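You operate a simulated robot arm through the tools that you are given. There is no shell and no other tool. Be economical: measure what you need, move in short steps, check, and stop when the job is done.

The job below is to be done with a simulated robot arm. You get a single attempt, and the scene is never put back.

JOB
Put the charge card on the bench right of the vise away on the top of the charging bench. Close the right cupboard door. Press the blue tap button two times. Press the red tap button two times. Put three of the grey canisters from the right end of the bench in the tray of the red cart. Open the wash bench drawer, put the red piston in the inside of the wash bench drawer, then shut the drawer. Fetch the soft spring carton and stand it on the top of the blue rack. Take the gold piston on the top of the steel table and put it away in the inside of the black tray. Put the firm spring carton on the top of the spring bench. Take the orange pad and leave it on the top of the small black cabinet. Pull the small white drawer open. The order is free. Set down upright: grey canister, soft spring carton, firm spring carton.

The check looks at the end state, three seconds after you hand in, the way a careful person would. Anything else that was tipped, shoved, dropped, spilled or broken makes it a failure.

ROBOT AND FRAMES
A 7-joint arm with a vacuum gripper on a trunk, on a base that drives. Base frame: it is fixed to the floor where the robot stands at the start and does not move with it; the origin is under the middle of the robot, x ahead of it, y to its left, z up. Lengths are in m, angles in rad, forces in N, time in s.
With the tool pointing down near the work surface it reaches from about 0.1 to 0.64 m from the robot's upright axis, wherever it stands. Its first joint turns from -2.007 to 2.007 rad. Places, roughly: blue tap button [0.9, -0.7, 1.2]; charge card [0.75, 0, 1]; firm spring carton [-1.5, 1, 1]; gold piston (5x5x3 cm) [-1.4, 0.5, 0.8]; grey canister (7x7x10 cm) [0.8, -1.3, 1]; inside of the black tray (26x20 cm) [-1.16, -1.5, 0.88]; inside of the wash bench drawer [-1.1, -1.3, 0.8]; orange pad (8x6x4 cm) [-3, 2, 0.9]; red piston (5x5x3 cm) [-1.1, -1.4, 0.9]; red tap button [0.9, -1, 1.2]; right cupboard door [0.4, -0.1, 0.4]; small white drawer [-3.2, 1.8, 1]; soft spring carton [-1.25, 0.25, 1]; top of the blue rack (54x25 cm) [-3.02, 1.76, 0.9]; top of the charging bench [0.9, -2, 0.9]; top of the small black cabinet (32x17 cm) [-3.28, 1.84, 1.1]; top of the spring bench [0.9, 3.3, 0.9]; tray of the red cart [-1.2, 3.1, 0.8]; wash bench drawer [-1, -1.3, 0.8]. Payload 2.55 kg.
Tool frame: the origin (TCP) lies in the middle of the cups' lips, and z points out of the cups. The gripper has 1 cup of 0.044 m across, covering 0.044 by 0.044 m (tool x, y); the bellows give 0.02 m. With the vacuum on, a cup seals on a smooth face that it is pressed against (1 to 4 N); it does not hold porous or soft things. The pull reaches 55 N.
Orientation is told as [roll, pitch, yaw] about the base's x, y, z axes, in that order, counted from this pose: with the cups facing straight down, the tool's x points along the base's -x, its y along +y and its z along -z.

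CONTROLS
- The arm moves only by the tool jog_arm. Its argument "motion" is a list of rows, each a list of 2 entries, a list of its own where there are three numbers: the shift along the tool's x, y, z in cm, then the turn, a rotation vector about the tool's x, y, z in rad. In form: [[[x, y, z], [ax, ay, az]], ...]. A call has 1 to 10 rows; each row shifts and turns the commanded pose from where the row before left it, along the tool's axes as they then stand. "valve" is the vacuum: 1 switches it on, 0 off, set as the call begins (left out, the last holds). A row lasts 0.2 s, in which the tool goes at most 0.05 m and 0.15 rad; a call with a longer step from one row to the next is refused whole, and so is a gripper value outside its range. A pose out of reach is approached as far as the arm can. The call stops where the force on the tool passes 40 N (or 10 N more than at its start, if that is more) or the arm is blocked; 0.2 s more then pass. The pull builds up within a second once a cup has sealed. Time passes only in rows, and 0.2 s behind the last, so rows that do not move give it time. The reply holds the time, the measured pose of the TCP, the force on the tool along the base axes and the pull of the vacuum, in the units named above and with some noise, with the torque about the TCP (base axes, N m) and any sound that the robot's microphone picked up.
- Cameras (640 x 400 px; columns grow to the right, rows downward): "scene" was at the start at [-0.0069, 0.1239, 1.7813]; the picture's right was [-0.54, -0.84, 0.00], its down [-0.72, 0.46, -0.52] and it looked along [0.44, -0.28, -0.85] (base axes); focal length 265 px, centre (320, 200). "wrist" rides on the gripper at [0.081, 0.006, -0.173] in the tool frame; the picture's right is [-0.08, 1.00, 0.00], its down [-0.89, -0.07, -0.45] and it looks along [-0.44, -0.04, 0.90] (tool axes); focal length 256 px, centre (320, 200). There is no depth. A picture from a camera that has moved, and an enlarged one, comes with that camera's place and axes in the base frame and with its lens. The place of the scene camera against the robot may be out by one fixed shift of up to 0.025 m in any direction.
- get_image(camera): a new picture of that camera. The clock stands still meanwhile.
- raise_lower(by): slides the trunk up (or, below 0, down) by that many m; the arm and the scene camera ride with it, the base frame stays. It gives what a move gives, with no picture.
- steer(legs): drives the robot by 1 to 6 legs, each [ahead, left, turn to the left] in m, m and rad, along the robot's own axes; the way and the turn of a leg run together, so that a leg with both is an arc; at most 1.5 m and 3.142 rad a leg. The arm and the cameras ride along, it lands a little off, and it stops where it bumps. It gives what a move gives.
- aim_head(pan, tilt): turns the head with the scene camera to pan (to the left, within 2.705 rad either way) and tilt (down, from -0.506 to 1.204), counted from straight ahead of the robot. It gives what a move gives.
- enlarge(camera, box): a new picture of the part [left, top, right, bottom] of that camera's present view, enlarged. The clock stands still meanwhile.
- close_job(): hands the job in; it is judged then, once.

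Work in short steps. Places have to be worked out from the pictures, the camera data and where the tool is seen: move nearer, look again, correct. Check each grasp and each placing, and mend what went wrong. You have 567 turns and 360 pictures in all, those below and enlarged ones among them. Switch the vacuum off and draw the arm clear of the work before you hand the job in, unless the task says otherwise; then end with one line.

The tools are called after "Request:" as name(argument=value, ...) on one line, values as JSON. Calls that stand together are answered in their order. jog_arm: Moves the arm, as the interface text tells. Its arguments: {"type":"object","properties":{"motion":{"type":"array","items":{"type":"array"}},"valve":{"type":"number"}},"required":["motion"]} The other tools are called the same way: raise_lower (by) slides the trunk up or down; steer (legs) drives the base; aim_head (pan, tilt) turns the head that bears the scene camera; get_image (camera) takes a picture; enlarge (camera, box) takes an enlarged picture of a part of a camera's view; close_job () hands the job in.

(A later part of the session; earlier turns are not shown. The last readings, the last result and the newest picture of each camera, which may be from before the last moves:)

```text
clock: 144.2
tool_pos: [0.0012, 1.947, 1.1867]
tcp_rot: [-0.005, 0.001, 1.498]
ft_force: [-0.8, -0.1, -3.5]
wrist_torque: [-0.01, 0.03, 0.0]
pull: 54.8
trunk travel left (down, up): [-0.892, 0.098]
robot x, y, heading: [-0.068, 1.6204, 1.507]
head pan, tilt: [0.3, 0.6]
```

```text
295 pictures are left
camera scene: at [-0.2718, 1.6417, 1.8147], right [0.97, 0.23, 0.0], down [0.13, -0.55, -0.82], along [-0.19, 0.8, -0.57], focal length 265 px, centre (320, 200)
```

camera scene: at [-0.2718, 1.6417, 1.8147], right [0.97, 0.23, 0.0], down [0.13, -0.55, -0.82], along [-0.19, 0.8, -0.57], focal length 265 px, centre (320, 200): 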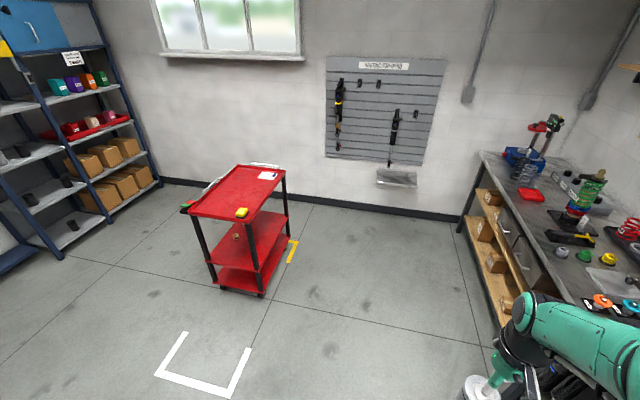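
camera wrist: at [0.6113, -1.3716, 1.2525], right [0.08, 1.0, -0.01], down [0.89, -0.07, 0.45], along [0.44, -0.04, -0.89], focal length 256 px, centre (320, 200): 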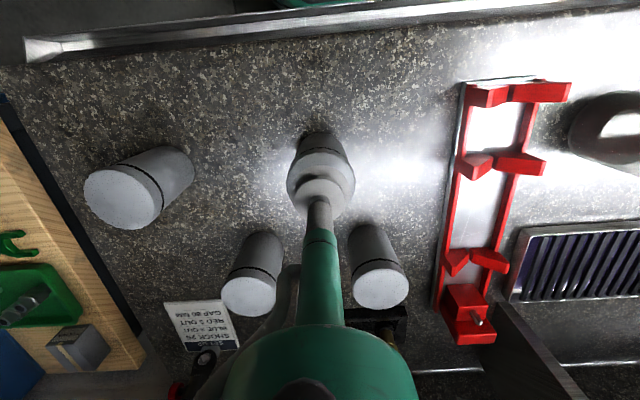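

The cart's tray spans about x -1.37..-0.96, y 2.71..3.36. I turn square, drive ahead and strafe left to stand in front of it.

Request:
steer(legs=[[0, 0, 0.063], [0.62, 0, 0], [0, 1.05, 0]])

Request:
aim_head(pan=0.0, tilt=0.9)

Request:
get_image(camera="scene")

Request:
get_image(camera="wrist")

```text
clock: 153.2
tool_pos: [-1.0827, 2.5581, 1.187]
tcp_rot: [-0.005, 0.0, 1.562]
ft_force: [0.7, -0.6, -4.3]
wrist_torque: [-0.02, 0.01, -0.01]
pull: 54.8
trunk travel left (down, up): [-0.892, 0.098]
robot x, y, heading: [-1.1281, 2.228, 1.57]
head pan, tilt: [0.3, 0.6]
```

```text
clock: 154.0
tool_pos: [-1.0826, 2.5583, 1.1869]
tcp_rot: [-0.005, 0.0, 1.563]
ft_force: [0.9, -0.4, -4.6]
wrist_torque: [-0.04, 0.03, 0.02]
pull: 54.6
trunk travel left (down, up): [-0.892, 0.098]
robot x, y, heading: [-1.1307, 2.2298, 1.569]
head pan, tilt: [0.0, 0.901]
```

```text
294 pictures are left
camera scene: at [-1.3108, 2.2286, 1.79], right [1.0, 0.0, 0.0], down [0.0, -0.78, -0.62], along [0.0, 0.62, -0.78], focal length 265 px, centre (320, 200)
```

scene: 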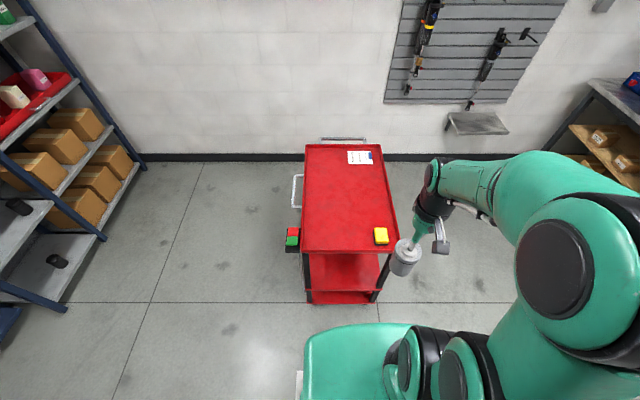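

```text
293 pictures are left
camera wrist: at [-1.0905, 2.4787, 1.3579], right [-1.0, 0.09, -0.01], down [0.08, 0.89, 0.45], along [0.04, 0.44, -0.9], focal length 256 px, centre (320, 200)
```

wrist: 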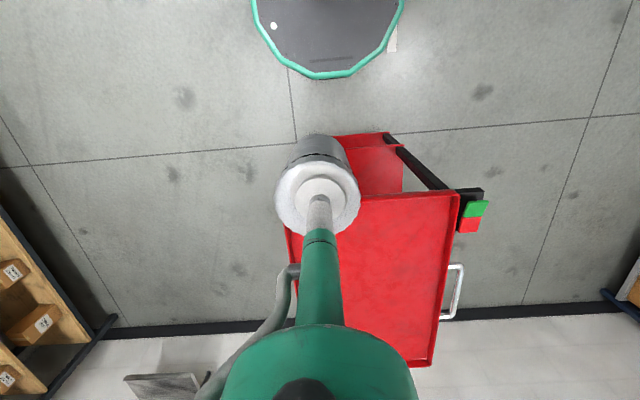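

I drive 0.13 m closer, then carry the canister over the tray at about (-1.10, 2.93).

Request:
steer(legs=[[0.13, 0, 0]])

Request:
jog_arm(motion=[[[-4.5, 0.4, 0], [0, 0, 0]], [[-4.5, 0.4, 0], [0, 0, 0]], [[-4.5, 0.4, 0], [0, 0, 0]], [[-4.5, 0.4, 1], [0, 0, 0]], [[-4, 0.4, 2], [0, 0, 0]], [[-1.5, 0, 3], [0, 0, 0]], [[0, 0, 3], [0, 0, 0]], [[0, 0, 0], [0, 0, 0]]])

Request:
get_image(camera="scene")

Request:
get_image(camera="wrist")

```text
clock: 155.3
tool_pos: [-1.0822, 2.6875, 1.1847]
tcp_rot: [-0.005, 0.0, 1.565]
ft_force: [0.8, 0.2, -5.0]
wrist_torque: [-0.05, 0.03, 0.02]
pull: 54.6
trunk travel left (down, up): [-0.892, 0.098]
robot x, y, heading: [-1.1334, 2.3544, 1.573]
head pan, tilt: [0.0, 0.901]
```

```text
clock: 157.1
tool_pos: [-1.101, 2.9238, 1.0955]
tcp_rot: [-0.006, 0.0, 1.564]
ft_force: [-0.2, 0.6, -4.4]
wrist_torque: [-0.07, 0.02, -0.02]
pull: 55.2
trunk travel left (down, up): [-0.892, 0.098]
robot x, y, heading: [-1.1271, 2.3554, 1.573]
head pan, tilt: [0.0, 0.901]
```

```text
292 pictures are left
camera scene: at [-1.311, 2.3574, 1.7899], right [1.0, 0.0, 0.0], down [0.0, -0.78, -0.62], along [0.0, 0.62, -0.78], focal length 265 px, centre (320, 200)
```

scene: 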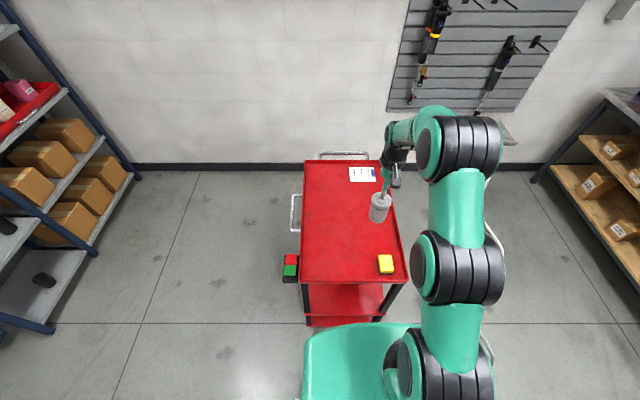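

```text
291 pictures are left
camera wrist: at [-1.1087, 2.8435, 1.2666], right [-1.0, 0.09, -0.01], down [0.07, 0.89, 0.45], along [0.04, 0.44, -0.9], focal length 256 px, centre (320, 200)
```

wrist: 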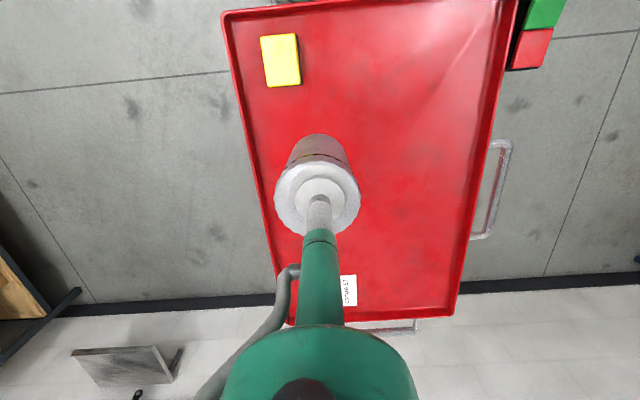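

Placement is clear of rim and yellow block. Lowering.

Request:
jog_arm(motion=[[[0, 0, 4], [0, 0, 0]], [[0, 0, 4], [0, 0, 0]], [[0, 0, 3], [0, 0, 0]], [[0, 0, 1.5], [0, 0, 0]], [[0, 0, 0], [0, 0, 0]]])

Request:
get_image(camera="wrist")

```text
clock: 158.3
tool_pos: [-1.0995, 2.9245, 0.9721]
tcp_rot: [-0.005, 0.001, 1.563]
ft_force: [0.2, -0.7, -3.3]
wrist_torque: [-0.06, 0.05, 0.02]
pull: 54.6
trunk travel left (down, up): [-0.892, 0.098]
robot x, y, heading: [-1.1318, 2.3602, 1.574]
head pan, tilt: [0.0, 0.901]
```

```text
290 pictures are left
camera wrist: at [-1.1075, 2.8437, 1.1435], right [-1.0, 0.09, -0.01], down [0.07, 0.89, 0.45], along [0.04, 0.44, -0.9], focal length 256 px, centre (320, 200)
```

wrist: 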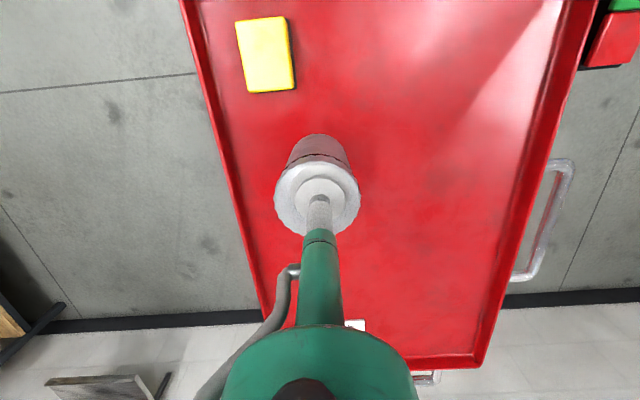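

Continuing down in 1 cm steps until force shows.

Request:
jog_arm(motion=[[[0, 0, 1], [0, 0, 0]], [[0, 0, 1], [0, 0, 0]], [[0, 0, 1], [0, 0, 0]], [[0, 0, 0.5], [0, 0, 0]], [[0, 0, 0], [0, 0, 0]]])

```text
clock: 159.5
tool_pos: [-1.1007, 2.9223, 0.9344]
tcp_rot: [-0.005, 0.001, 1.564]
ft_force: [0.0, 0.9, -4.2]
wrist_torque: [-0.06, 0.01, 0.03]
pull: 54.6
trunk travel left (down, up): [-0.892, 0.098]
robot x, y, heading: [-1.1302, 2.358, 1.572]
head pan, tilt: [0.0, 0.901]
```

Not yet in contact; stepping on.

Request:
jog_arm(motion=[[[0, 0, 0.7], [0, 0, 0]], [[0, 0, 0.7], [0, 0, 0]], [[0, 0, 0.7], [0, 0, 0]], [[0, 0, 0], [0, 0, 0]]])

Request:
get_image(camera="wrist")

```text
clock: 160.5
tool_pos: [-1.0996, 2.9232, 0.9138]
tcp_rot: [-0.005, 0.001, 1.563]
ft_force: [0.2, 0.1, -3.4]
wrist_torque: [-0.03, 0.01, 0.01]
pull: 54.9
trunk travel left (down, up): [-0.892, 0.098]
robot x, y, heading: [-1.1292, 2.3613, 1.575]
head pan, tilt: [0.0, 0.901]
```

```text
289 pictures are left
camera wrist: at [-1.1072, 2.8435, 1.0856], right [-1.0, 0.09, -0.01], down [0.07, 0.89, 0.45], along [0.04, 0.44, -0.9], focal length 256 px, centre (320, 200)
```

wrist: 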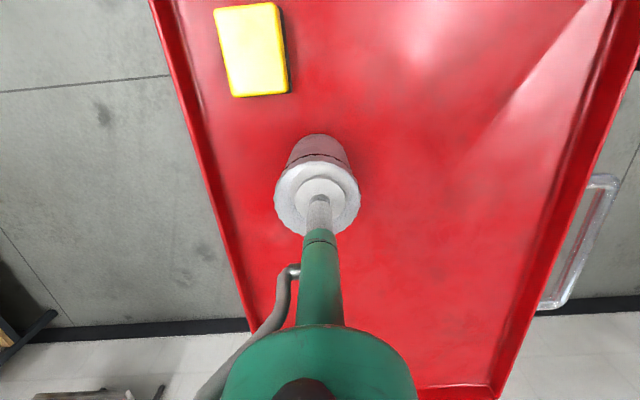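

Still free; a few more small steps.

Request:
jog_arm(motion=[[[0, 0, 0.6], [0, 0, 0]], [[0, 0, 0.6], [0, 0, 0]], [[0, 0, 0.6], [0, 0, 0]], [[0, 0, 0], [0, 0, 0]]])

Request:
jog_arm(motion=[[[0, 0, 0.4], [0, 0, 0]], [[0, 0, 0.4], [0, 0, 0]], [[0, 0, 0], [0, 0, 0]]])

```text
clock: 161.5
tool_pos: [-1.0979, 2.9234, 0.8996]
tcp_rot: [-0.006, -0.007, 1.564]
ft_force: [-2.0, -1.7, 14.0]
wrist_torque: [0.37, 0.13, 0.08]
pull: 54.9
trunk travel left (down, up): [-0.892, 0.098]
robot x, y, heading: [-1.1286, 2.3563, 1.574]
head pan, tilt: [0.0, 0.901]
```

```text
clock: 162.2
tool_pos: [-1.0972, 2.9284, 0.8953]
tcp_rot: [-0.006, -0.011, 1.563]
ft_force: [-0.3, -6.7, 17.6]
wrist_torque: [0.04, 0.07, 0.02]
pull: 55.2
trunk travel left (down, up): [-0.892, 0.098]
robot x, y, heading: [-1.1274, 2.3556, 1.571]
head pan, tilt: [0.0, 0.901]
stopped in row 3: the force on the tool passed its limit at 40 N (the readings are from after the stop); the commanded pose is now the measured one
```

On the tray. Release, wait, and lift off.

Request:
jog_arm(motion=[[[0, 0, -0.3], [0, 0, 0]], [[0, 0, 0], [0, 0, 0]], [[0, 0, 0], [0, 0, 0]], [[0, 0, -1], [0, 0, 0]], [[0, 0, -2], [0, 0, 0]], [[0, 0, -4], [0, 0, 0]], [[0, 0, -4], [0, 0, 0]], [[0, 0, 0], [0, 0, 0]]], valve=0)

Request:
get_image(camera="wrist")

```text
clock: 164.0
tool_pos: [-1.0977, 2.9265, 1.004]
tcp_rot: [-0.007, -0.007, 1.563]
ft_force: [-0.4, -0.5, 0.8]
wrist_torque: [-0.01, 0.0, 0.04]
pull: 0.1
trunk travel left (down, up): [-0.892, 0.098]
robot x, y, heading: [-1.1308, 2.3594, 1.568]
head pan, tilt: [0.0, 0.901]
```

```text
288 pictures are left
camera wrist: at [-1.1063, 2.8457, 1.176], right [-1.0, 0.09, -0.01], down [0.07, 0.89, 0.45], along [0.04, 0.45, -0.89], focal length 256 px, centre (320, 200)
```

wrist: 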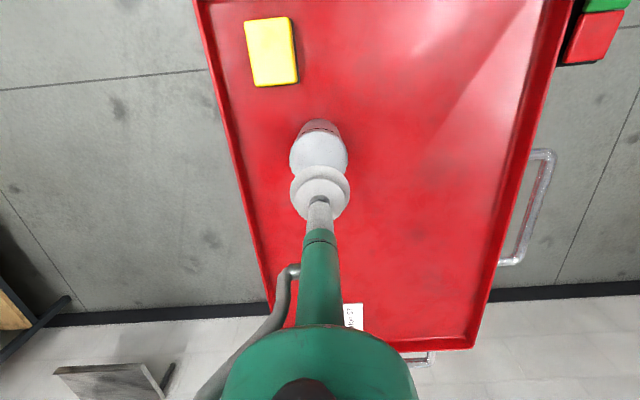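

The canister stands upright in the tray. Next the firm spring carton: I fold the arm, back off and turn to face the steel table.

Request:
jog_arm(motion=[[[0, 0, -4], [0, 0, 0]], [[0, 0, -4], [0, 0, 0]], [[2, 0, -4], [0, 0, 0]], [[4, 0, -2], [0, 0, 0]], [[4, 0, -2], [0, 0, 0]], [[4, 0, 0], [0, 0, 0]], [[4, 0, 0], [0, 0, 0]], [[4, 0, 0], [0, 0, 0]], [[0, 0, 0], [0, 0, 0]]])

Request:
steer(legs=[[-0.35, 0, 0], [0, 0, 3.13], [0, -0.35, 0]])

Request:
aim_head(pan=0.0, tilt=0.7)

Request:
get_image(camera="scene")

```text
clock: 166.0
tool_pos: [-1.1038, 2.705, 1.1654]
tcp_rot: [-0.006, -0.007, 1.563]
ft_force: [0.8, -0.3, 0.2]
wrist_torque: [-0.01, -0.02, 0.01]
pull: 0.1
trunk travel left (down, up): [-0.892, 0.098]
robot x, y, heading: [-1.1306, 2.3563, 1.571]
head pan, tilt: [0.0, 0.901]
```

```text
clock: 177.4
tool_pos: [-1.4894, 1.6633, 1.1666]
tcp_rot: [-0.007, -0.009, -1.553]
ft_force: [-0.2, 0.1, 0.2]
wrist_torque: [-0.05, -0.01, -0.02]
pull: 0.0
trunk travel left (down, up): [-0.892, 0.098]
robot x, y, heading: [-1.4743, 2.0123, -1.544]
head pan, tilt: [0.0, 0.901]
```

```text
clock: 178.2
tool_pos: [-1.4893, 1.6629, 1.166]
tcp_rot: [-0.007, -0.007, -1.552]
ft_force: [-0.8, 0.3, -0.2]
wrist_torque: [-0.03, -0.02, -0.01]
pull: 0.0
trunk travel left (down, up): [-0.892, 0.098]
robot x, y, heading: [-1.4723, 2.0115, -1.541]
head pan, tilt: [0.0, 0.7]
```

```text
287 pictures are left
camera scene: at [-1.3004, 1.9746, 1.806], right [-1.0, -0.03, 0.0], down [-0.02, 0.64, -0.76], along [0.02, -0.76, -0.64], focal length 265 px, centre (320, 200)
```

scene: 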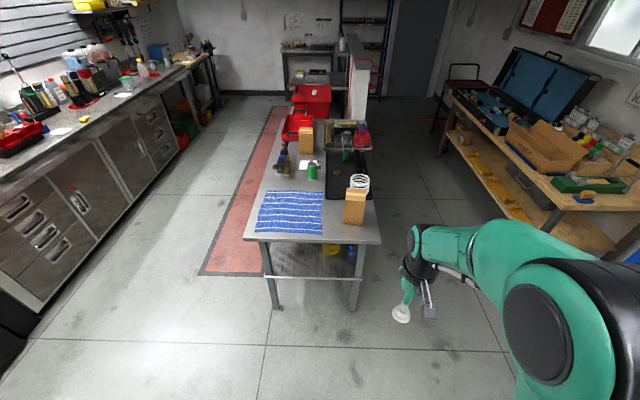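

The firm carton stands at the near right corner of the steel table. I drive 0.5 m closer.

Request:
steer(legs=[[0.5, 0, -0.03]])

Request:
aim_head(pan=0.0, tilt=0.9)

Request:
get_image(camera="scene")

Request:
get_image(camera="wrist")

```text
clock: 181.2
tool_pos: [-1.4825, 1.1568, 1.1663]
tcp_rot: [-0.007, -0.009, -1.561]
ft_force: [-0.2, -0.4, -0.3]
wrist_torque: [0.02, 0.02, 0.0]
pull: 0.1
trunk travel left (down, up): [-0.892, 0.098]
robot x, y, heading: [-1.461, 1.5049, -1.554]
head pan, tilt: [0.0, 0.7]
```

```text
clock: 181.9
tool_pos: [-1.4816, 1.1583, 1.1657]
tcp_rot: [-0.007, -0.01, -1.563]
ft_force: [-1.0, -0.8, 0.0]
wrist_torque: [-0.01, 0.04, -0.03]
pull: 0.0
trunk travel left (down, up): [-0.892, 0.098]
robot x, y, heading: [-1.4641, 1.5046, -1.558]
head pan, tilt: [0.0, 0.901]
```

```text
286 pictures are left
camera scene: at [-1.2894, 1.4766, 1.79], right [-1.0, -0.02, 0.0], down [-0.01, 0.78, -0.62], along [0.01, -0.62, -0.78], focal length 265 px, centre (320, 200)
```

scene: 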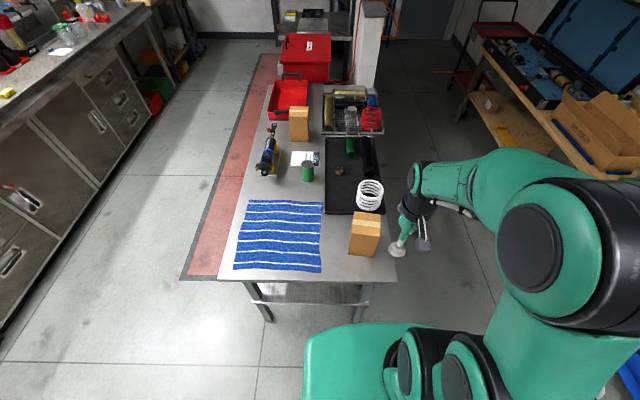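

```text
285 pictures are left
camera wrist: at [-1.4748, 1.2408, 1.3367], right [1.0, -0.07, -0.01], down [-0.06, -0.89, 0.45], along [-0.04, -0.45, -0.89], focal length 256 px, centre (320, 200)
```

wrist: 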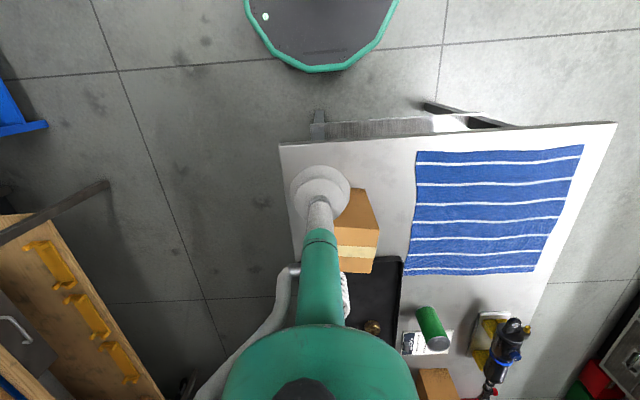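

I enlarge both views to find the carton's top face.

Request:
enlarge(camera="wrist", box=[280, 160, 440, 300])

Request:
enlarge(camera="scene", box=[310, 160, 440, 290])

```text
2.86 times, centred on (360, 230) of wrist
camera zoom: at [-1.4748, 1.2408, 1.3367], right [1.0, -0.07, -0.01], down [-0.06, -0.89, 0.45], along [-0.04, -0.45, -0.89], focal length 731 px, centre (206, 114)
```

zoom: 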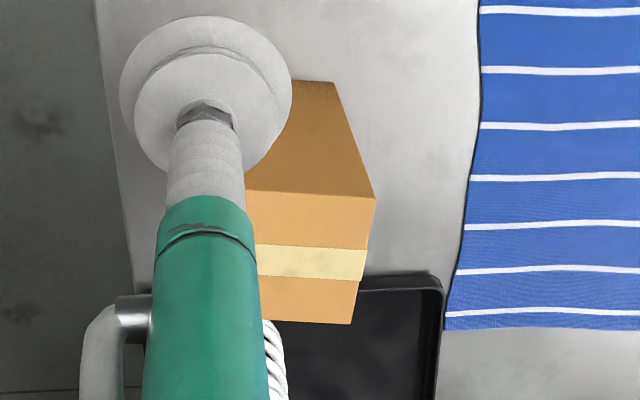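

```text
3.08 times, centred on (375, 225) of scene
camera zoom: at [-1.2894, 1.4766, 1.79], right [-1.0, -0.02, 0.0], down [-0.01, 0.78, -0.62], along [0.01, -0.62, -0.78], focal length 815 px, centre (151, 123)
```

zoom: 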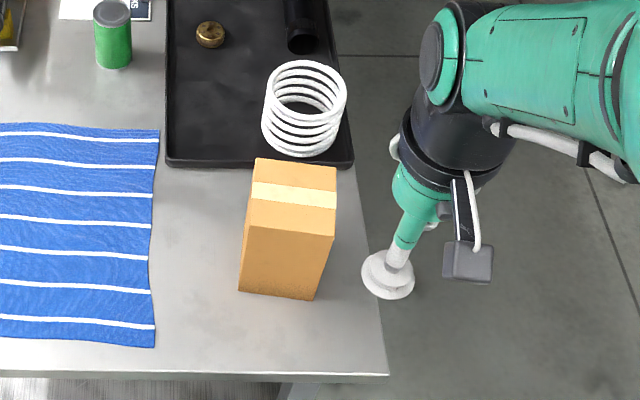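

Carton top centre about (-1.448, 0.94, 0.97). I move above it and lower partly.

Request:
jog_arm(motion=[[[-4.5, 0.7, 0], [0, 0, 0]], [[-4.5, 0.7, 0], [0, 0, 0]], [[-4.5, 0.7, 1], [0, 0, 0]], [[-4.5, 0.7, 2], [0, 0, 0]], [[-3.8, 0.6, 3], [0, 0, 0]], [[0, 0, 4], [0, 0, 0]], [[0, 0, 3], [0, 0, 0]], [[0, 0, 0], [0, 0, 0]]], valve=1)

Request:
enlarge(camera="scene", box=[310, 160, 440, 290])

Request:
get_image(camera="wrist")

```text
clock: 183.7
tool_pos: [-1.4482, 0.9393, 1.0383]
tcp_rot: [-0.007, -0.01, -1.562]
ft_force: [-0.4, 0.1, 0.1]
wrist_torque: [-0.01, 0.01, 0.03]
pull: 0.1
trunk travel left (down, up): [-0.892, 0.098]
robot x, y, heading: [-1.4607, 1.503, -1.554]
head pan, tilt: [0.0, 0.901]
```

```text
3.08 times, centred on (375, 225) of scene
camera zoom: at [-1.2894, 1.477, 1.7899], right [-1.0, -0.02, 0.0], down [-0.01, 0.78, -0.62], along [0.01, -0.62, -0.78], focal length 815 px, centre (151, 123)
```

zoom: 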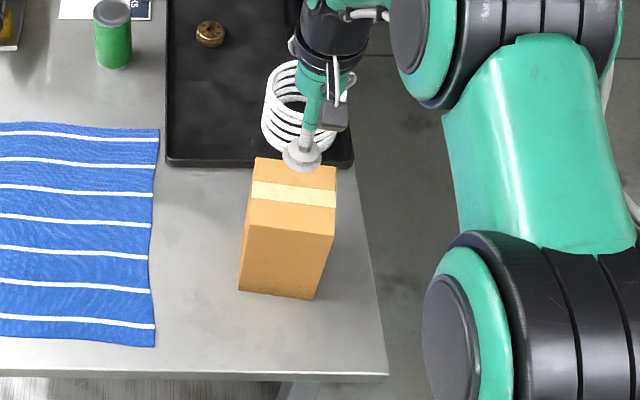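

```text
281 pictures are left
camera wrist: at [-1.4415, 1.0232, 1.2082], right [1.0, -0.07, -0.01], down [-0.06, -0.89, 0.45], along [-0.04, -0.45, -0.89], focal length 256 px, centre (320, 200)
```

wrist: 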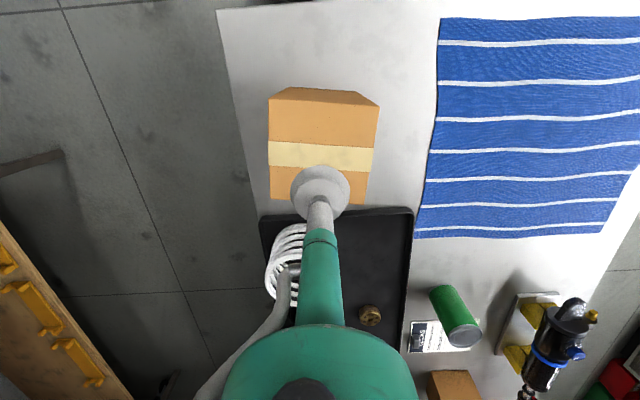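

The landing point is within 1 cm of the top's centre. Shift 0.8 cm back and descend to contact.

Request:
jog_arm(motion=[[[0.8, 0.1, 2], [0, 0, 0]], [[0, 0, 2], [0, 0, 0]], [[0, 0, 0.8], [0, 0, 0]], [[0, 0, 0.6], [0, 0, 0]], [[0, 0, 0], [0, 0, 0]]])

```text
clock: 184.9
tool_pos: [-1.4474, 0.9462, 0.9834]
tcp_rot: [-0.007, -0.01, -1.562]
ft_force: [-0.2, 0.2, -0.1]
wrist_torque: [0.02, 0.03, -0.02]
pull: 0.1
trunk travel left (down, up): [-0.892, 0.098]
robot x, y, heading: [-1.4616, 1.5007, -1.555]
head pan, tilt: [0.0, 0.901]
```

Not touching yet; further small steps.

Request:
jog_arm(motion=[[[0, 0, 0.6], [0, 0, 0]], [[0, 0, 0.6], [0, 0, 0]], [[0, 0, 0.5], [0, 0, 0]], [[0, 0, 0], [0, 0, 0]]])

```text
clock: 185.9
tool_pos: [-1.4473, 0.9472, 0.9699]
tcp_rot: [-0.006, -0.014, -1.561]
ft_force: [-4.4, 5.8, 17.3]
wrist_torque: [0.44, -0.1, 0.11]
pull: 55.1
trunk travel left (down, up): [-0.892, 0.098]
robot x, y, heading: [-1.4621, 1.506, -1.552]
head pan, tilt: [0.0, 0.901]
```

Sealed on the carton. Lift and retract.

Request:
jog_arm(motion=[[[0, 0, -1], [0, 0, 0]], [[0, 0, -3], [0, 0, 0]], [[0, 0, -4], [0, 0, 0]], [[0, 0, -4.5], [0, 0, 0]], [[0, 0, -4.5], [0, 0, 0]], [[3, 0, -3], [0, 0, 0]], [[4, 0, 0], [0, 0, 0]], [[4, 0, 0], [0, 0, 0]], [[4, 0, 0], [0, 0, 0]], [[4, 0, 0], [0, 0, 0]]])

Request:
get_image(camera="scene")

```text
clock: 188.1
tool_pos: [-1.4503, 1.1385, 1.166]
tcp_rot: [-0.008, -0.01, -1.562]
ft_force: [-0.9, -0.4, -8.1]
wrist_torque: [-0.02, -0.02, 0.0]
pull: 55.1
trunk travel left (down, up): [-0.892, 0.098]
robot x, y, heading: [-1.4576, 1.5073, -1.554]
head pan, tilt: [0.0, 0.901]
```

```text
280 pictures are left
camera scene: at [-1.2895, 1.4789, 1.7899], right [-1.0, -0.02, 0.0], down [-0.01, 0.78, -0.62], along [0.01, -0.62, -0.78], focal length 265 px, centre (320, 200)
```

scene: 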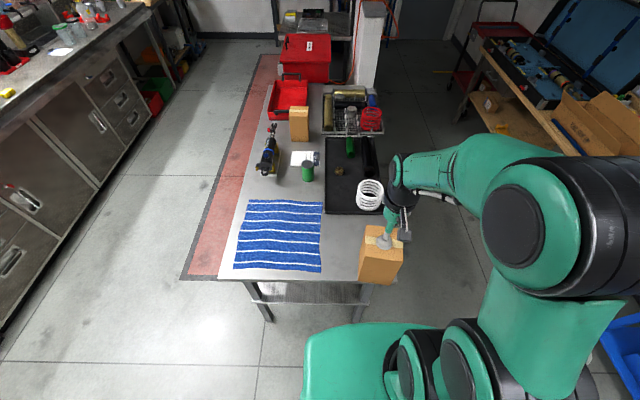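

Held. I back off, turn to face +x, drive ahead and strafe left toward the spring bench.

Request:
steer(legs=[[-0.35, 0, 0], [0, 0, 1.554], [1.2, 0, 0], [0, 1.2, 0]])

Request:
aim_head(pan=0.0, tilt=0.7)

Request:
get_image(camera="scene")

```text
clock: 205.3
tool_pos: [0.0984, 3.0241, 1.1664]
tcp_rot: [-0.007, -0.006, -0.021]
ft_force: [-0.2, -0.1, -8.4]
wrist_torque: [-0.01, 0.04, 0.03]
pull: 55.0
trunk travel left (down, up): [-0.892, 0.098]
robot x, y, heading: [-0.2724, 3.0255, -0.011]
head pan, tilt: [0.0, 0.901]
```

```text
clock: 206.1
tool_pos: [0.0978, 3.0258, 1.1658]
tcp_rot: [-0.007, -0.007, -0.022]
ft_force: [0.3, -0.7, -8.2]
wrist_torque: [0.03, -0.02, -0.01]
pull: 55.2
trunk travel left (down, up): [-0.892, 0.098]
robot x, y, heading: [-0.271, 3.0243, -0.013]
head pan, tilt: [0.0, 0.7]
```

```text
279 pictures are left
camera scene: at [-0.2475, 3.1847, 1.806], right [-0.01, -1.0, 0.0], down [-0.64, 0.01, -0.76], along [0.76, -0.01, -0.64], focal length 265 px, centre (320, 200)
```

scene: 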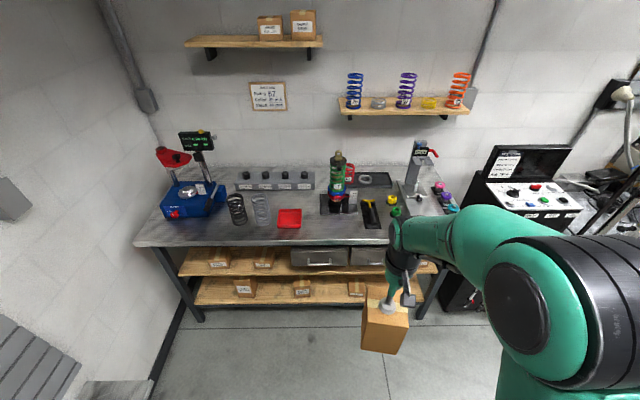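

A free spot on the spring bench front is at about (0.645, 3.14). I drive up to it.

Request:
steer(legs=[[0.36, 0.1, 0.012]])

Request:
get_image(camera="scene")

Request:
get_image(camera="wrist")

```text
clock: 208.5
tool_pos: [0.4592, 3.1298, 1.1664]
tcp_rot: [-0.007, -0.007, -0.003]
ft_force: [0.3, 0.3, -8.5]
wrist_torque: [0.0, 0.0, 0.01]
pull: 54.7
trunk travel left (down, up): [-0.892, 0.098]
robot x, y, heading: [0.0896, 3.1222, 0.008]
head pan, tilt: [0.0, 0.7]
```

```text
278 pictures are left
camera scene: at [0.1119, 3.2837, 1.8061], right [0.01, -1.0, 0.0], down [-0.64, 0.0, -0.76], along [0.76, 0.0, -0.64], focal length 265 px, centre (320, 200)
```

scene: 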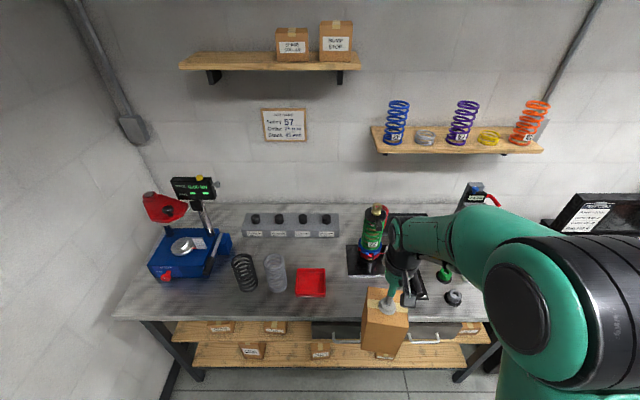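

```text
277 pictures are left
camera wrist: at [0.3785, 3.1385, 1.3373], right [0.08, 1.0, -0.01], down [0.89, -0.07, 0.45], along [0.45, -0.04, -0.89], focal length 256 px, centre (320, 200)
```

wrist: 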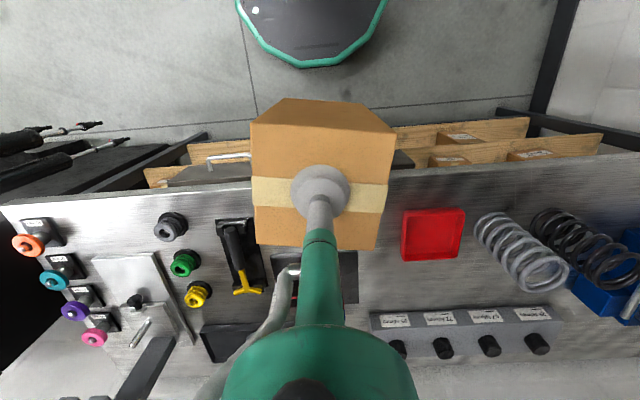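

Free zone there is x 0.55–0.70, y 3.0–3.26. I move the carton over (0.625, 3.14) and lower.

Request:
jog_arm(motion=[[[-4.2, 0.3, 0], [0, 0, 0]], [[-4.2, 0.3, 0], [0, 0, 0]], [[-4.2, 0.3, 0], [0, 0, 0]], [[-4.0, 0.2, 0], [0, 0, 0]], [[0, 0, 3], [0, 0, 0]], [[0, 0, 2], [0, 0, 0]], [[0, 0, 0], [0, 0, 0]]])

Request:
get_image(camera="scene")

Request:
get_image(camera="wrist")

```text
clock: 210.1
tool_pos: [0.6279, 3.1401, 1.1175]
tcp_rot: [-0.006, -0.007, -0.003]
ft_force: [-0.7, 0.8, -7.5]
wrist_torque: [-0.01, 0.01, -0.02]
pull: 55.1
trunk travel left (down, up): [-0.892, 0.098]
robot x, y, heading: [0.0886, 3.1244, 0.005]
head pan, tilt: [0.0, 0.7]
```

```text
276 pictures are left
camera scene: at [0.112, 3.2837, 1.8061], right [0.01, -1.0, 0.0], down [-0.64, 0.0, -0.76], along [0.76, 0.0, -0.64], focal length 265 px, centre (320, 200)
```

scene: 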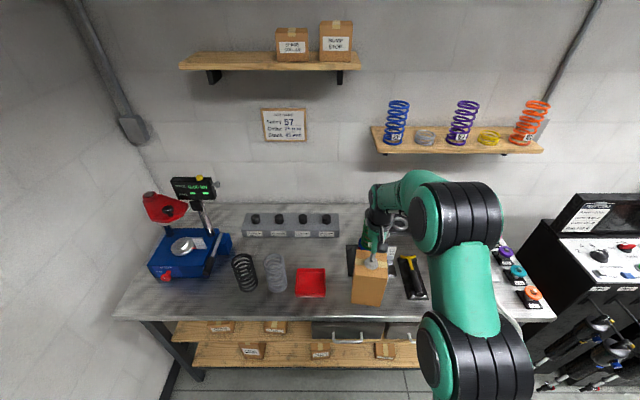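

```text
275 pictures are left
camera wrist: at [0.5466, 3.1489, 1.2879], right [0.08, 1.0, -0.01], down [0.89, -0.07, 0.45], along [0.45, -0.04, -0.89], focal length 256 px, centre (320, 200)
```

wrist: 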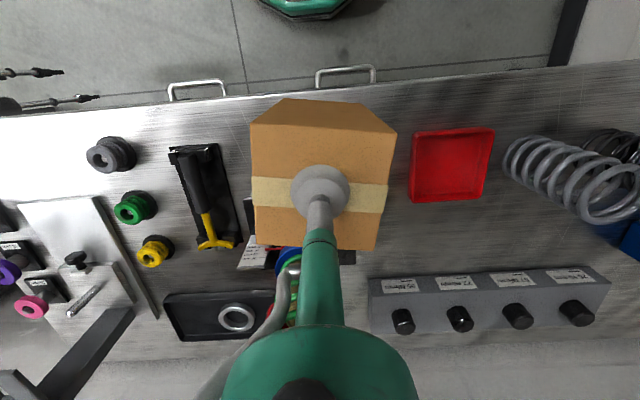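

Clear all round. Lowering in small steps until contact.

Request:
jog_arm(motion=[[[0, 0, 2], [0, 0, 0]], [[0, 0, 1.5], [0, 0, 0]], [[0, 0, 1], [0, 0, 0]], [[0, 0, 1], [0, 0, 0]], [[0, 0, 0], [0, 0, 0]]])

Request:
get_image(camera="wrist")

```text
clock: 211.3
tool_pos: [0.6274, 3.1405, 1.0613]
tcp_rot: [-0.006, -0.008, -0.004]
ft_force: [0.2, -0.9, -8.5]
wrist_torque: [0.0, 0.01, -0.02]
pull: 54.8
trunk travel left (down, up): [-0.892, 0.098]
robot x, y, heading: [0.091, 3.1209, 0.001]
head pan, tilt: [0.0, 0.7]
```

```text
274 pictures are left
camera wrist: at [0.5453, 3.1488, 1.2326], right [0.08, 1.0, -0.01], down [0.89, -0.07, 0.45], along [0.45, -0.04, -0.89], focal length 256 px, centre (320, 200)
```

wrist: 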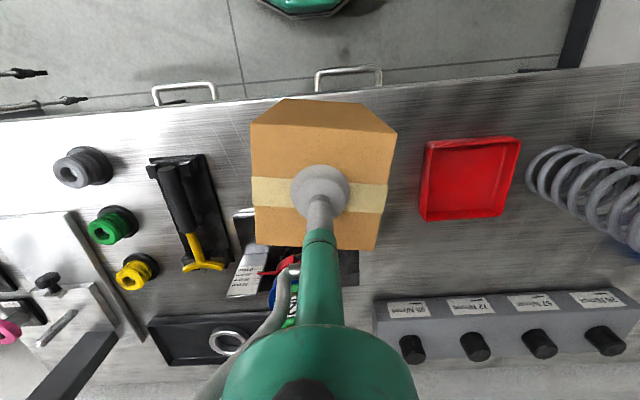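

Still in the air; continue in smaller steps.

Request:
jog_arm(motion=[[[0, 0, 0.7], [0, 0, 0]], [[0, 0, 0.7], [0, 0, 0]], [[0, 0, 0.7], [0, 0, 0]], [[0, 0, 0], [0, 0, 0]]])

```text
clock: 212.3
tool_pos: [0.6277, 3.1412, 1.0475]
tcp_rot: [-0.005, -0.022, -0.004]
ft_force: [-6.9, -1.2, 39.3]
wrist_torque: [0.01, 0.32, 0.02]
pull: 55.1
trunk travel left (down, up): [-0.892, 0.098]
robot x, y, heading: [0.0927, 3.1228, 0.004]
head pan, tilt: [0.0, 0.7]
```

Firm contact. Back off slightly, release and lift.

Request:
jog_arm(motion=[[[0, 0, -0.6], [0, 0, 0]], [[0, 0, 0], [0, 0, 0]], [[0, 0, 0], [0, 0, 0]]])

Request:
jog_arm(motion=[[[0, 0, 0], [0, 0, 0]], [[0, 0, 0], [0, 0, 0]], [[0, 0, -1], [0, 0, 0]], [[0, 0, -3], [0, 0, 0]], [[0, 0, -4], [0, 0, 0]], [[0, 0, -4], [0, 0, 0]], [[0, 0, 0], [0, 0, 0]]], valve=0)

Request:
get_image(camera="wrist")

Request:
get_image(camera="scene")

```text
clock: 213.1
tool_pos: [0.627, 3.1398, 1.0463]
tcp_rot: [-0.007, -0.005, -0.003]
ft_force: [4.7, -3.1, 3.3]
wrist_torque: [0.08, -0.46, -0.12]
pull: 54.6
trunk travel left (down, up): [-0.892, 0.098]
robot x, y, heading: [0.0924, 3.1214, 0.001]
head pan, tilt: [0.0, 0.7]
```

```text
clock: 214.7
tool_pos: [0.6265, 3.1368, 1.1637]
tcp_rot: [-0.006, -0.007, -0.001]
ft_force: [0.2, 0.5, 0.2]
wrist_torque: [0.01, 0.0, 0.0]
pull: 0.1
trunk travel left (down, up): [-0.892, 0.098]
robot x, y, heading: [0.096, 3.1196, 0.006]
head pan, tilt: [0.0, 0.7]
```

```text
273 pictures are left
camera wrist: at [0.545, 3.1459, 1.3351], right [0.08, 1.0, -0.01], down [0.89, -0.07, 0.45], along [0.45, -0.04, -0.89], focal length 256 px, centre (320, 200)
```

wrist: 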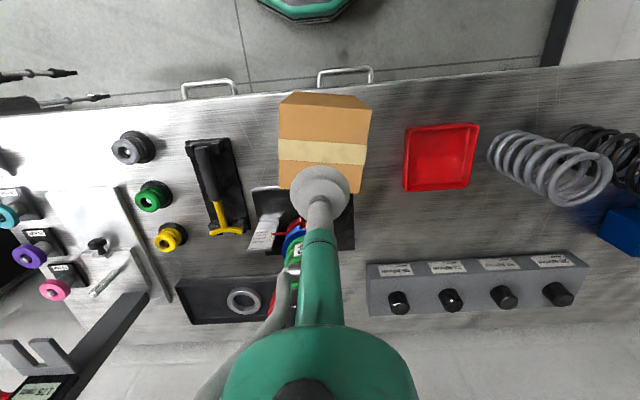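

```text
272 pictures are left
camera scene: at [0.112, 3.2836, 1.8061], right [0.01, -1.0, 0.0], down [-0.64, 0.0, -0.76], along [0.76, 0.0, -0.64], focal length 265 px, centre (320, 200)
```

scene: 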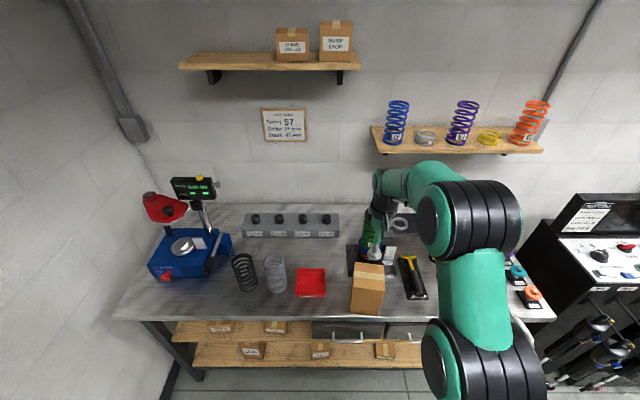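

The firm carton stands upright on the spring bench. I fold the arm, trim the tilt, and return to the canisters along the aisle.

Request:
jog_arm(motion=[[[2, 0, -4], [-0.006, 0.007, 0]], [[4, 0, 0], [0, 0, 0]], [[4.5, 0, 0], [0, 0, 0]], [[4.5, 0, 0], [0, 0, 0]], [[4.5, -1, 0], [0, 0, 0]], [[4, -1, 0], [0, 0, 0]], [[0, 0, 0], [0, 0, 0]]])

Request:
steer(legs=[[-0.36, 0, 0], [0, -1.5, 0], [0, -1.5, 0], [0, -1.5, 0]])

Request:
aim_head(pan=-0.1, tilt=0.7)

Request:
get_image(camera="scene")

```text
clock: 216.3
tool_pos: [0.3793, 3.1219, 1.1884]
tcp_rot: [0.0, 0.004, -0.004]
ft_force: [-0.7, 0.4, 0.1]
wrist_torque: [0.04, 0.01, -0.04]
pull: 0.0
out of reach, approached as far as the arm can: row 1
trunk travel left (down, up): [-0.892, 0.098]
robot x, y, heading: [0.0884, 3.1223, 0.006]
head pan, tilt: [0.0, 0.7]
```

```text
clock: 239.3
tool_pos: [-0.0605, -1.3151, 1.1889]
tcp_rot: [0.0, -0.001, -0.035]
ft_force: [-0.2, -1.0, -0.5]
wrist_torque: [-0.01, 0.02, 0.01]
pull: 0.0
trunk travel left (down, up): [-0.892, 0.098]
robot x, y, heading: [-0.3449, -1.3071, -0.026]
head pan, tilt: [0.0, 0.7]
```

```text
clock: 240.0
tool_pos: [-0.061, -1.3146, 1.1892]
tcp_rot: [0.001, 0.0, -0.036]
ft_force: [0.3, -0.4, 0.8]
wrist_torque: [0.02, 0.01, -0.01]
pull: 0.1
trunk travel left (down, up): [-0.892, 0.098]
robot x, y, heading: [-0.3463, -1.3046, -0.024]
head pan, tilt: [-0.099, 0.7]
```

```text
271 pictures are left
camera scene: at [-0.3227, -1.1536, 1.8061], right [-0.13, -0.99, 0.0], down [-0.64, 0.08, -0.76], along [0.76, -0.1, -0.64], focal length 265 px, centre (320, 200)
```

scene: 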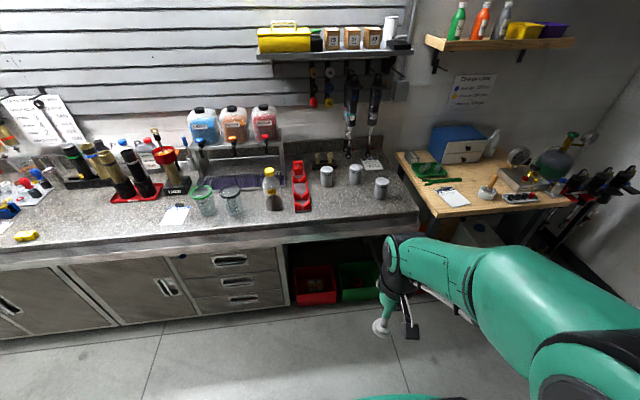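

Three canisters remain. I drive up for B at about (0.70, -1.57).

Request:
steer(legs=[[0.5, -0.2, 0.026]])

Request:
get_image(camera="wrist")

```text
clock: 243.1
tool_pos: [0.4349, -1.5161, 1.1885]
tcp_rot: [-0.001, 0.001, -0.009]
ft_force: [-0.1, 0.4, 0.2]
wrist_torque: [0.0, 0.01, -0.05]
pull: 0.0
trunk travel left (down, up): [-0.892, 0.098]
robot x, y, heading: [0.1446, -1.5139, -0.002]
head pan, tilt: [-0.099, 0.7]
```

```text
270 pictures are left
camera wrist: at [0.3539, -1.5087, 1.3599], right [0.09, 1.0, 0.0], down [0.89, -0.08, 0.45], along [0.44, -0.04, -0.9], focal length 256 px, centre (320, 200)
```

wrist: 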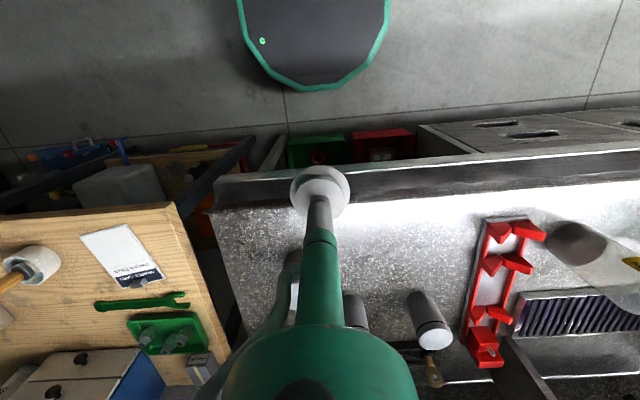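

Move above B and look.

Request:
jog_arm(motion=[[[-4.5, -1, 0], [0, 0, 0]], [[-4.5, -1, 0], [0, 0, 0]], [[-4.5, -1, 0], [0, 0, 0]], [[-4.5, -1, 0], [0, 0, 0]], [[-4, -0.8, 2], [0, 0, 0]], [[-3, -0.5, 3], [0, 0, 0]], [[-1.3, -0.3, 3], [0, 0, 0]], [[0, 0, 0], [0, 0, 0]]], valve=1)

Request:
get_image(camera="wrist")

Request:
enlarge(camera="scene", box=[280, 150, 440, 270])

```text
clock: 244.9
tool_pos: [0.6995, -1.5763, 1.1084]
tcp_rot: [-0.001, -0.002, -0.009]
ft_force: [-0.1, -0.3, -0.2]
wrist_torque: [-0.01, 0.04, 0.02]
pull: 0.0
trunk travel left (down, up): [-0.892, 0.098]
robot x, y, heading: [0.149, -1.5138, -0.003]
head pan, tilt: [-0.099, 0.7]
```

```text
269 pictures are left
camera wrist: at [0.6185, -1.5675, 1.2803], right [0.09, 1.0, 0.0], down [0.89, -0.08, 0.45], along [0.45, -0.04, -0.89], focal length 256 px, centre (320, 200)
```

wrist: 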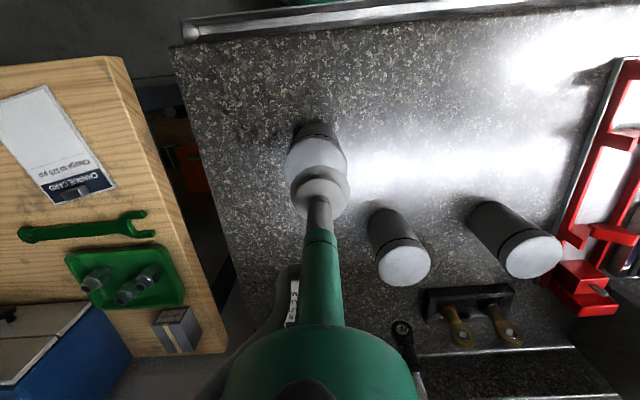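

```text
3.33 times, centred on (360, 210) of scene
camera zoom: at [0.1666, -1.3617, 1.8061], right [-0.1, -1.0, 0.0], down [-0.64, 0.06, -0.77], along [0.76, -0.08, -0.64], focal length 883 px, centre (187, 167)
```

zoom: 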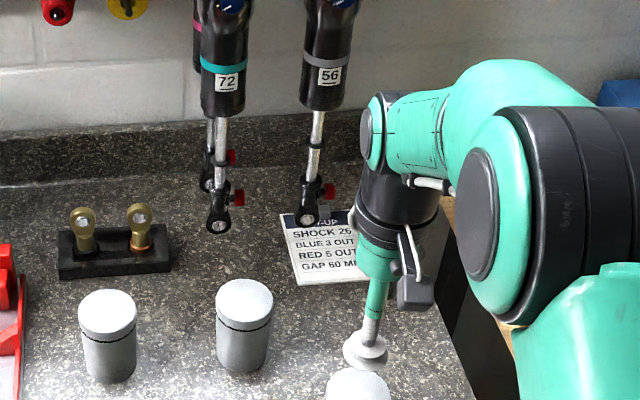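

The cup is centred over B within a few mm. Lower to contact.

Request:
jog_arm(motion=[[[0, -0.4, 3], [0, 0, 0]], [[0, 0, 2], [0, 0, 0]], [[0, 0, 1], [0, 0, 0]], [[0, 0, 0.7], [0, 0, 0]], [[0, 0, 0.4], [0, 0, 0]], [[0, 0, 0], [0, 0, 0]]])

```text
clock: 246.3
tool_pos: [0.6962, -1.5784, 1.036]
tcp_rot: [-0.001, 0.003, -0.007]
ft_force: [0.7, 0.7, -4.3]
wrist_torque: [0.02, -0.07, 0.01]
pull: 54.7
trunk travel left (down, up): [-0.892, 0.098]
robot x, y, heading: [0.1464, -1.5159, -0.003]
head pan, tilt: [-0.099, 0.7]
```

Sealed. Lift and retract.

Request:
jog_arm(motion=[[[0, 0, -1], [0, 0, 0]], [[0, 0, -3], [0, 0, 0]], [[0, 0, -4], [0, 0, 0]], [[2, 0, -4], [0, 0, 0]], [[3, 1, -3], [0, 0, 0]], [[4, 1, 0], [0, 0, 0]], [[4, 1, 0], [0, 0, 0]], [[4, 1, 0], [0, 0, 0]], [[4, 1, 0], [0, 0, 0]], [[0, 0, 0], [0, 0, 0]]])

Request:
get_image(camera="scene")

```text
clock: 248.5
tool_pos: [0.4871, -1.5307, 1.1869]
tcp_rot: [0.0, 0.002, -0.008]
ft_force: [0.2, 0.0, -3.9]
wrist_torque: [-0.01, -0.02, 0.01]
pull: 55.0
trunk travel left (down, up): [-0.892, 0.098]
robot x, y, heading: [0.146, -1.5138, -0.0]
head pan, tilt: [-0.099, 0.7]
```

```text
267 pictures are left
camera scene: at [0.1698, -1.3621, 1.806], right [-0.1, -1.0, 0.0], down [-0.64, 0.06, -0.76], along [0.76, -0.08, -0.65], focal length 265 px, centre (320, 200)
```

scene: 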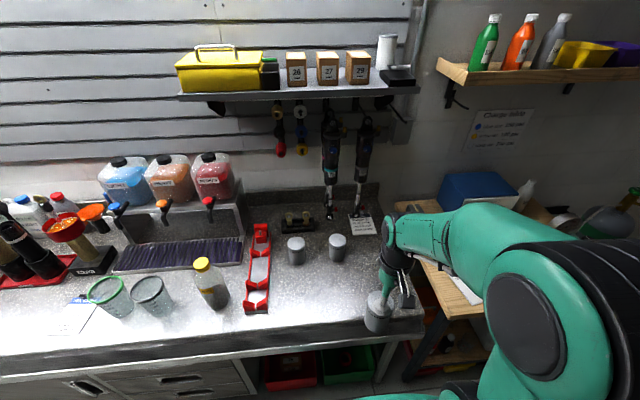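

Held. Same route to the cart.

Request:
steer(legs=[[-0.42, 0, 0], [0, 0, 1.571], [1.5, 0, 0], [1.5, 0, 0]])

```text
clock: 268.8
tool_pos: [-0.1099, 1.7934, 1.1867]
tcp_rot: [0.0, 0.0, 1.502]
ft_force: [-0.4, -0.1, -3.6]
wrist_torque: [0.03, -0.02, -0.02]
pull: 55.4
trunk travel left (down, up): [-0.892, 0.098]
robot x, y, heading: [-0.1471, 1.4558, 1.518]
head pan, tilt: [-0.099, 0.7]
```

Correct the heading, go ahead 0.78 and left 1.03 m.

Request:
steer(legs=[[0, 0, 0.053], [0.78, 0, 0], [0, 1.03, 0]])

Request:
aim_head(pan=0.0, tilt=0.9)

Request:
get_image(camera="scene")

```text
clock: 278.3
tool_pos: [-1.1413, 2.5925, 1.1868]
tcp_rot: [0.0, 0.0, 1.561]
ft_force: [0.4, 0.0, -4.3]
wrist_torque: [0.04, -0.05, -0.02]
pull: 55.2
trunk travel left (down, up): [-0.892, 0.098]
robot x, y, heading: [-1.1544, 2.2579, 1.568]
head pan, tilt: [-0.099, 0.7]
```

```text
clock: 279.0
tool_pos: [-1.1403, 2.5925, 1.1873]
tcp_rot: [-0.001, 0.001, 1.56]
ft_force: [-0.6, -0.4, -3.8]
wrist_torque: [0.01, 0.01, 0.02]
pull: 55.2
trunk travel left (down, up): [-0.892, 0.098]
robot x, y, heading: [-1.1538, 2.2524, 1.567]
head pan, tilt: [0.0, 0.901]
```

```text
266 pictures are left
camera scene: at [-1.3378, 2.2554, 1.79], right [1.0, 0.0, 0.0], down [0.0, -0.78, -0.62], along [0.0, 0.62, -0.78], focal length 265 px, centre (320, 200)
```

scene: 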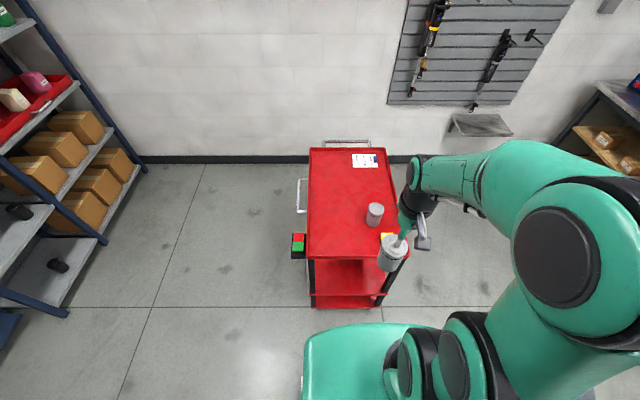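

First canister still stands. I drive 0.1 m closer and carry the second one to (-1.21, 2.92).

Request:
steer(legs=[[0.1, 0, 0]])

Request:
jog_arm(motion=[[[-4.5, 1.5, 0], [0, 0, 0]], [[-4.5, 1.5, 0], [0, 0, 0]], [[-4.5, 1.5, 0], [0, 0, 0]], [[-4.5, 1.5, 0], [0, 0, 0]], [[-4.5, 1, 0], [0, 0, 0]], [[0, 0, 4], [0, 0, 0]], [[0, 0, 4], [0, 0, 0]], [[0, 0, 0], [0, 0, 0]]])

Request:
get_image(camera="wrist")

Request:
get_image(camera="scene")

```text
clock: 280.2
tool_pos: [-1.1389, 2.6933, 1.1877]
tcp_rot: [0.0, -0.001, 1.557]
ft_force: [1.2, 0.3, -3.9]
wrist_torque: [0.01, -0.03, 0.0]
pull: 55.1
trunk travel left (down, up): [-0.892, 0.098]
robot x, y, heading: [-1.1532, 2.353, 1.567]
head pan, tilt: [0.0, 0.901]
```

```text
clock: 282.0
tool_pos: [-1.2052, 2.8893, 1.086]
tcp_rot: [-0.001, -0.002, 1.559]
ft_force: [1.1, 0.3, -4.0]
wrist_torque: [0.02, 0.0, -0.03]
pull: 55.4
out of reach, approached as far as the arm can: row 4, 5
trunk travel left (down, up): [-0.892, 0.098]
robot x, y, heading: [-1.1585, 2.3572, 1.566]
head pan, tilt: [0.0, 0.901]
```

```text
265 pictures are left
camera wrist: at [-1.2121, 2.8087, 1.2577], right [-1.0, 0.09, 0.0], down [0.08, 0.89, 0.45], along [0.04, 0.44, -0.89], focal length 256 px, centre (320, 200)
```

wrist: 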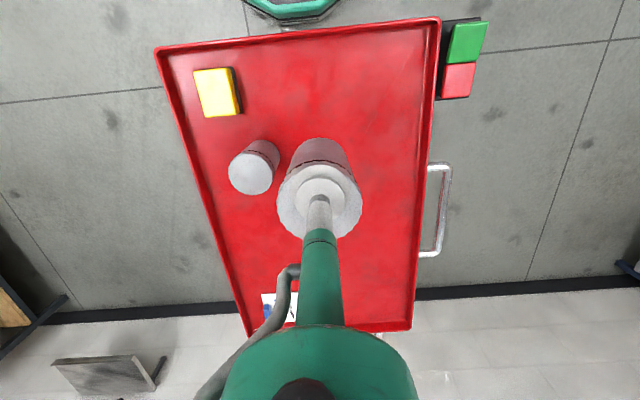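

```text
264 pictures are left
camera scene: at [-1.3374, 2.3542, 1.79], right [1.0, 0.0, 0.0], down [0.0, -0.78, -0.62], along [0.0, 0.62, -0.78], focal length 265 px, centre (320, 200)
```

scene: 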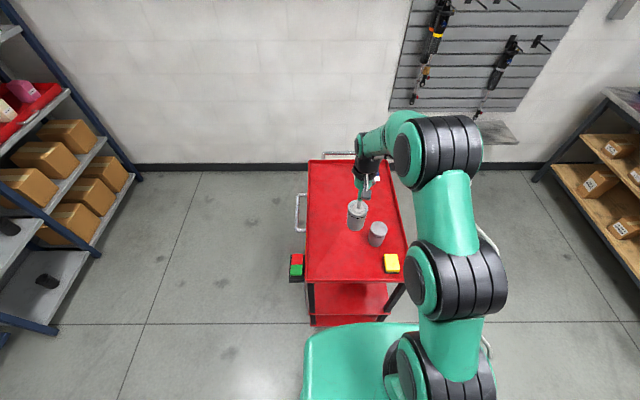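

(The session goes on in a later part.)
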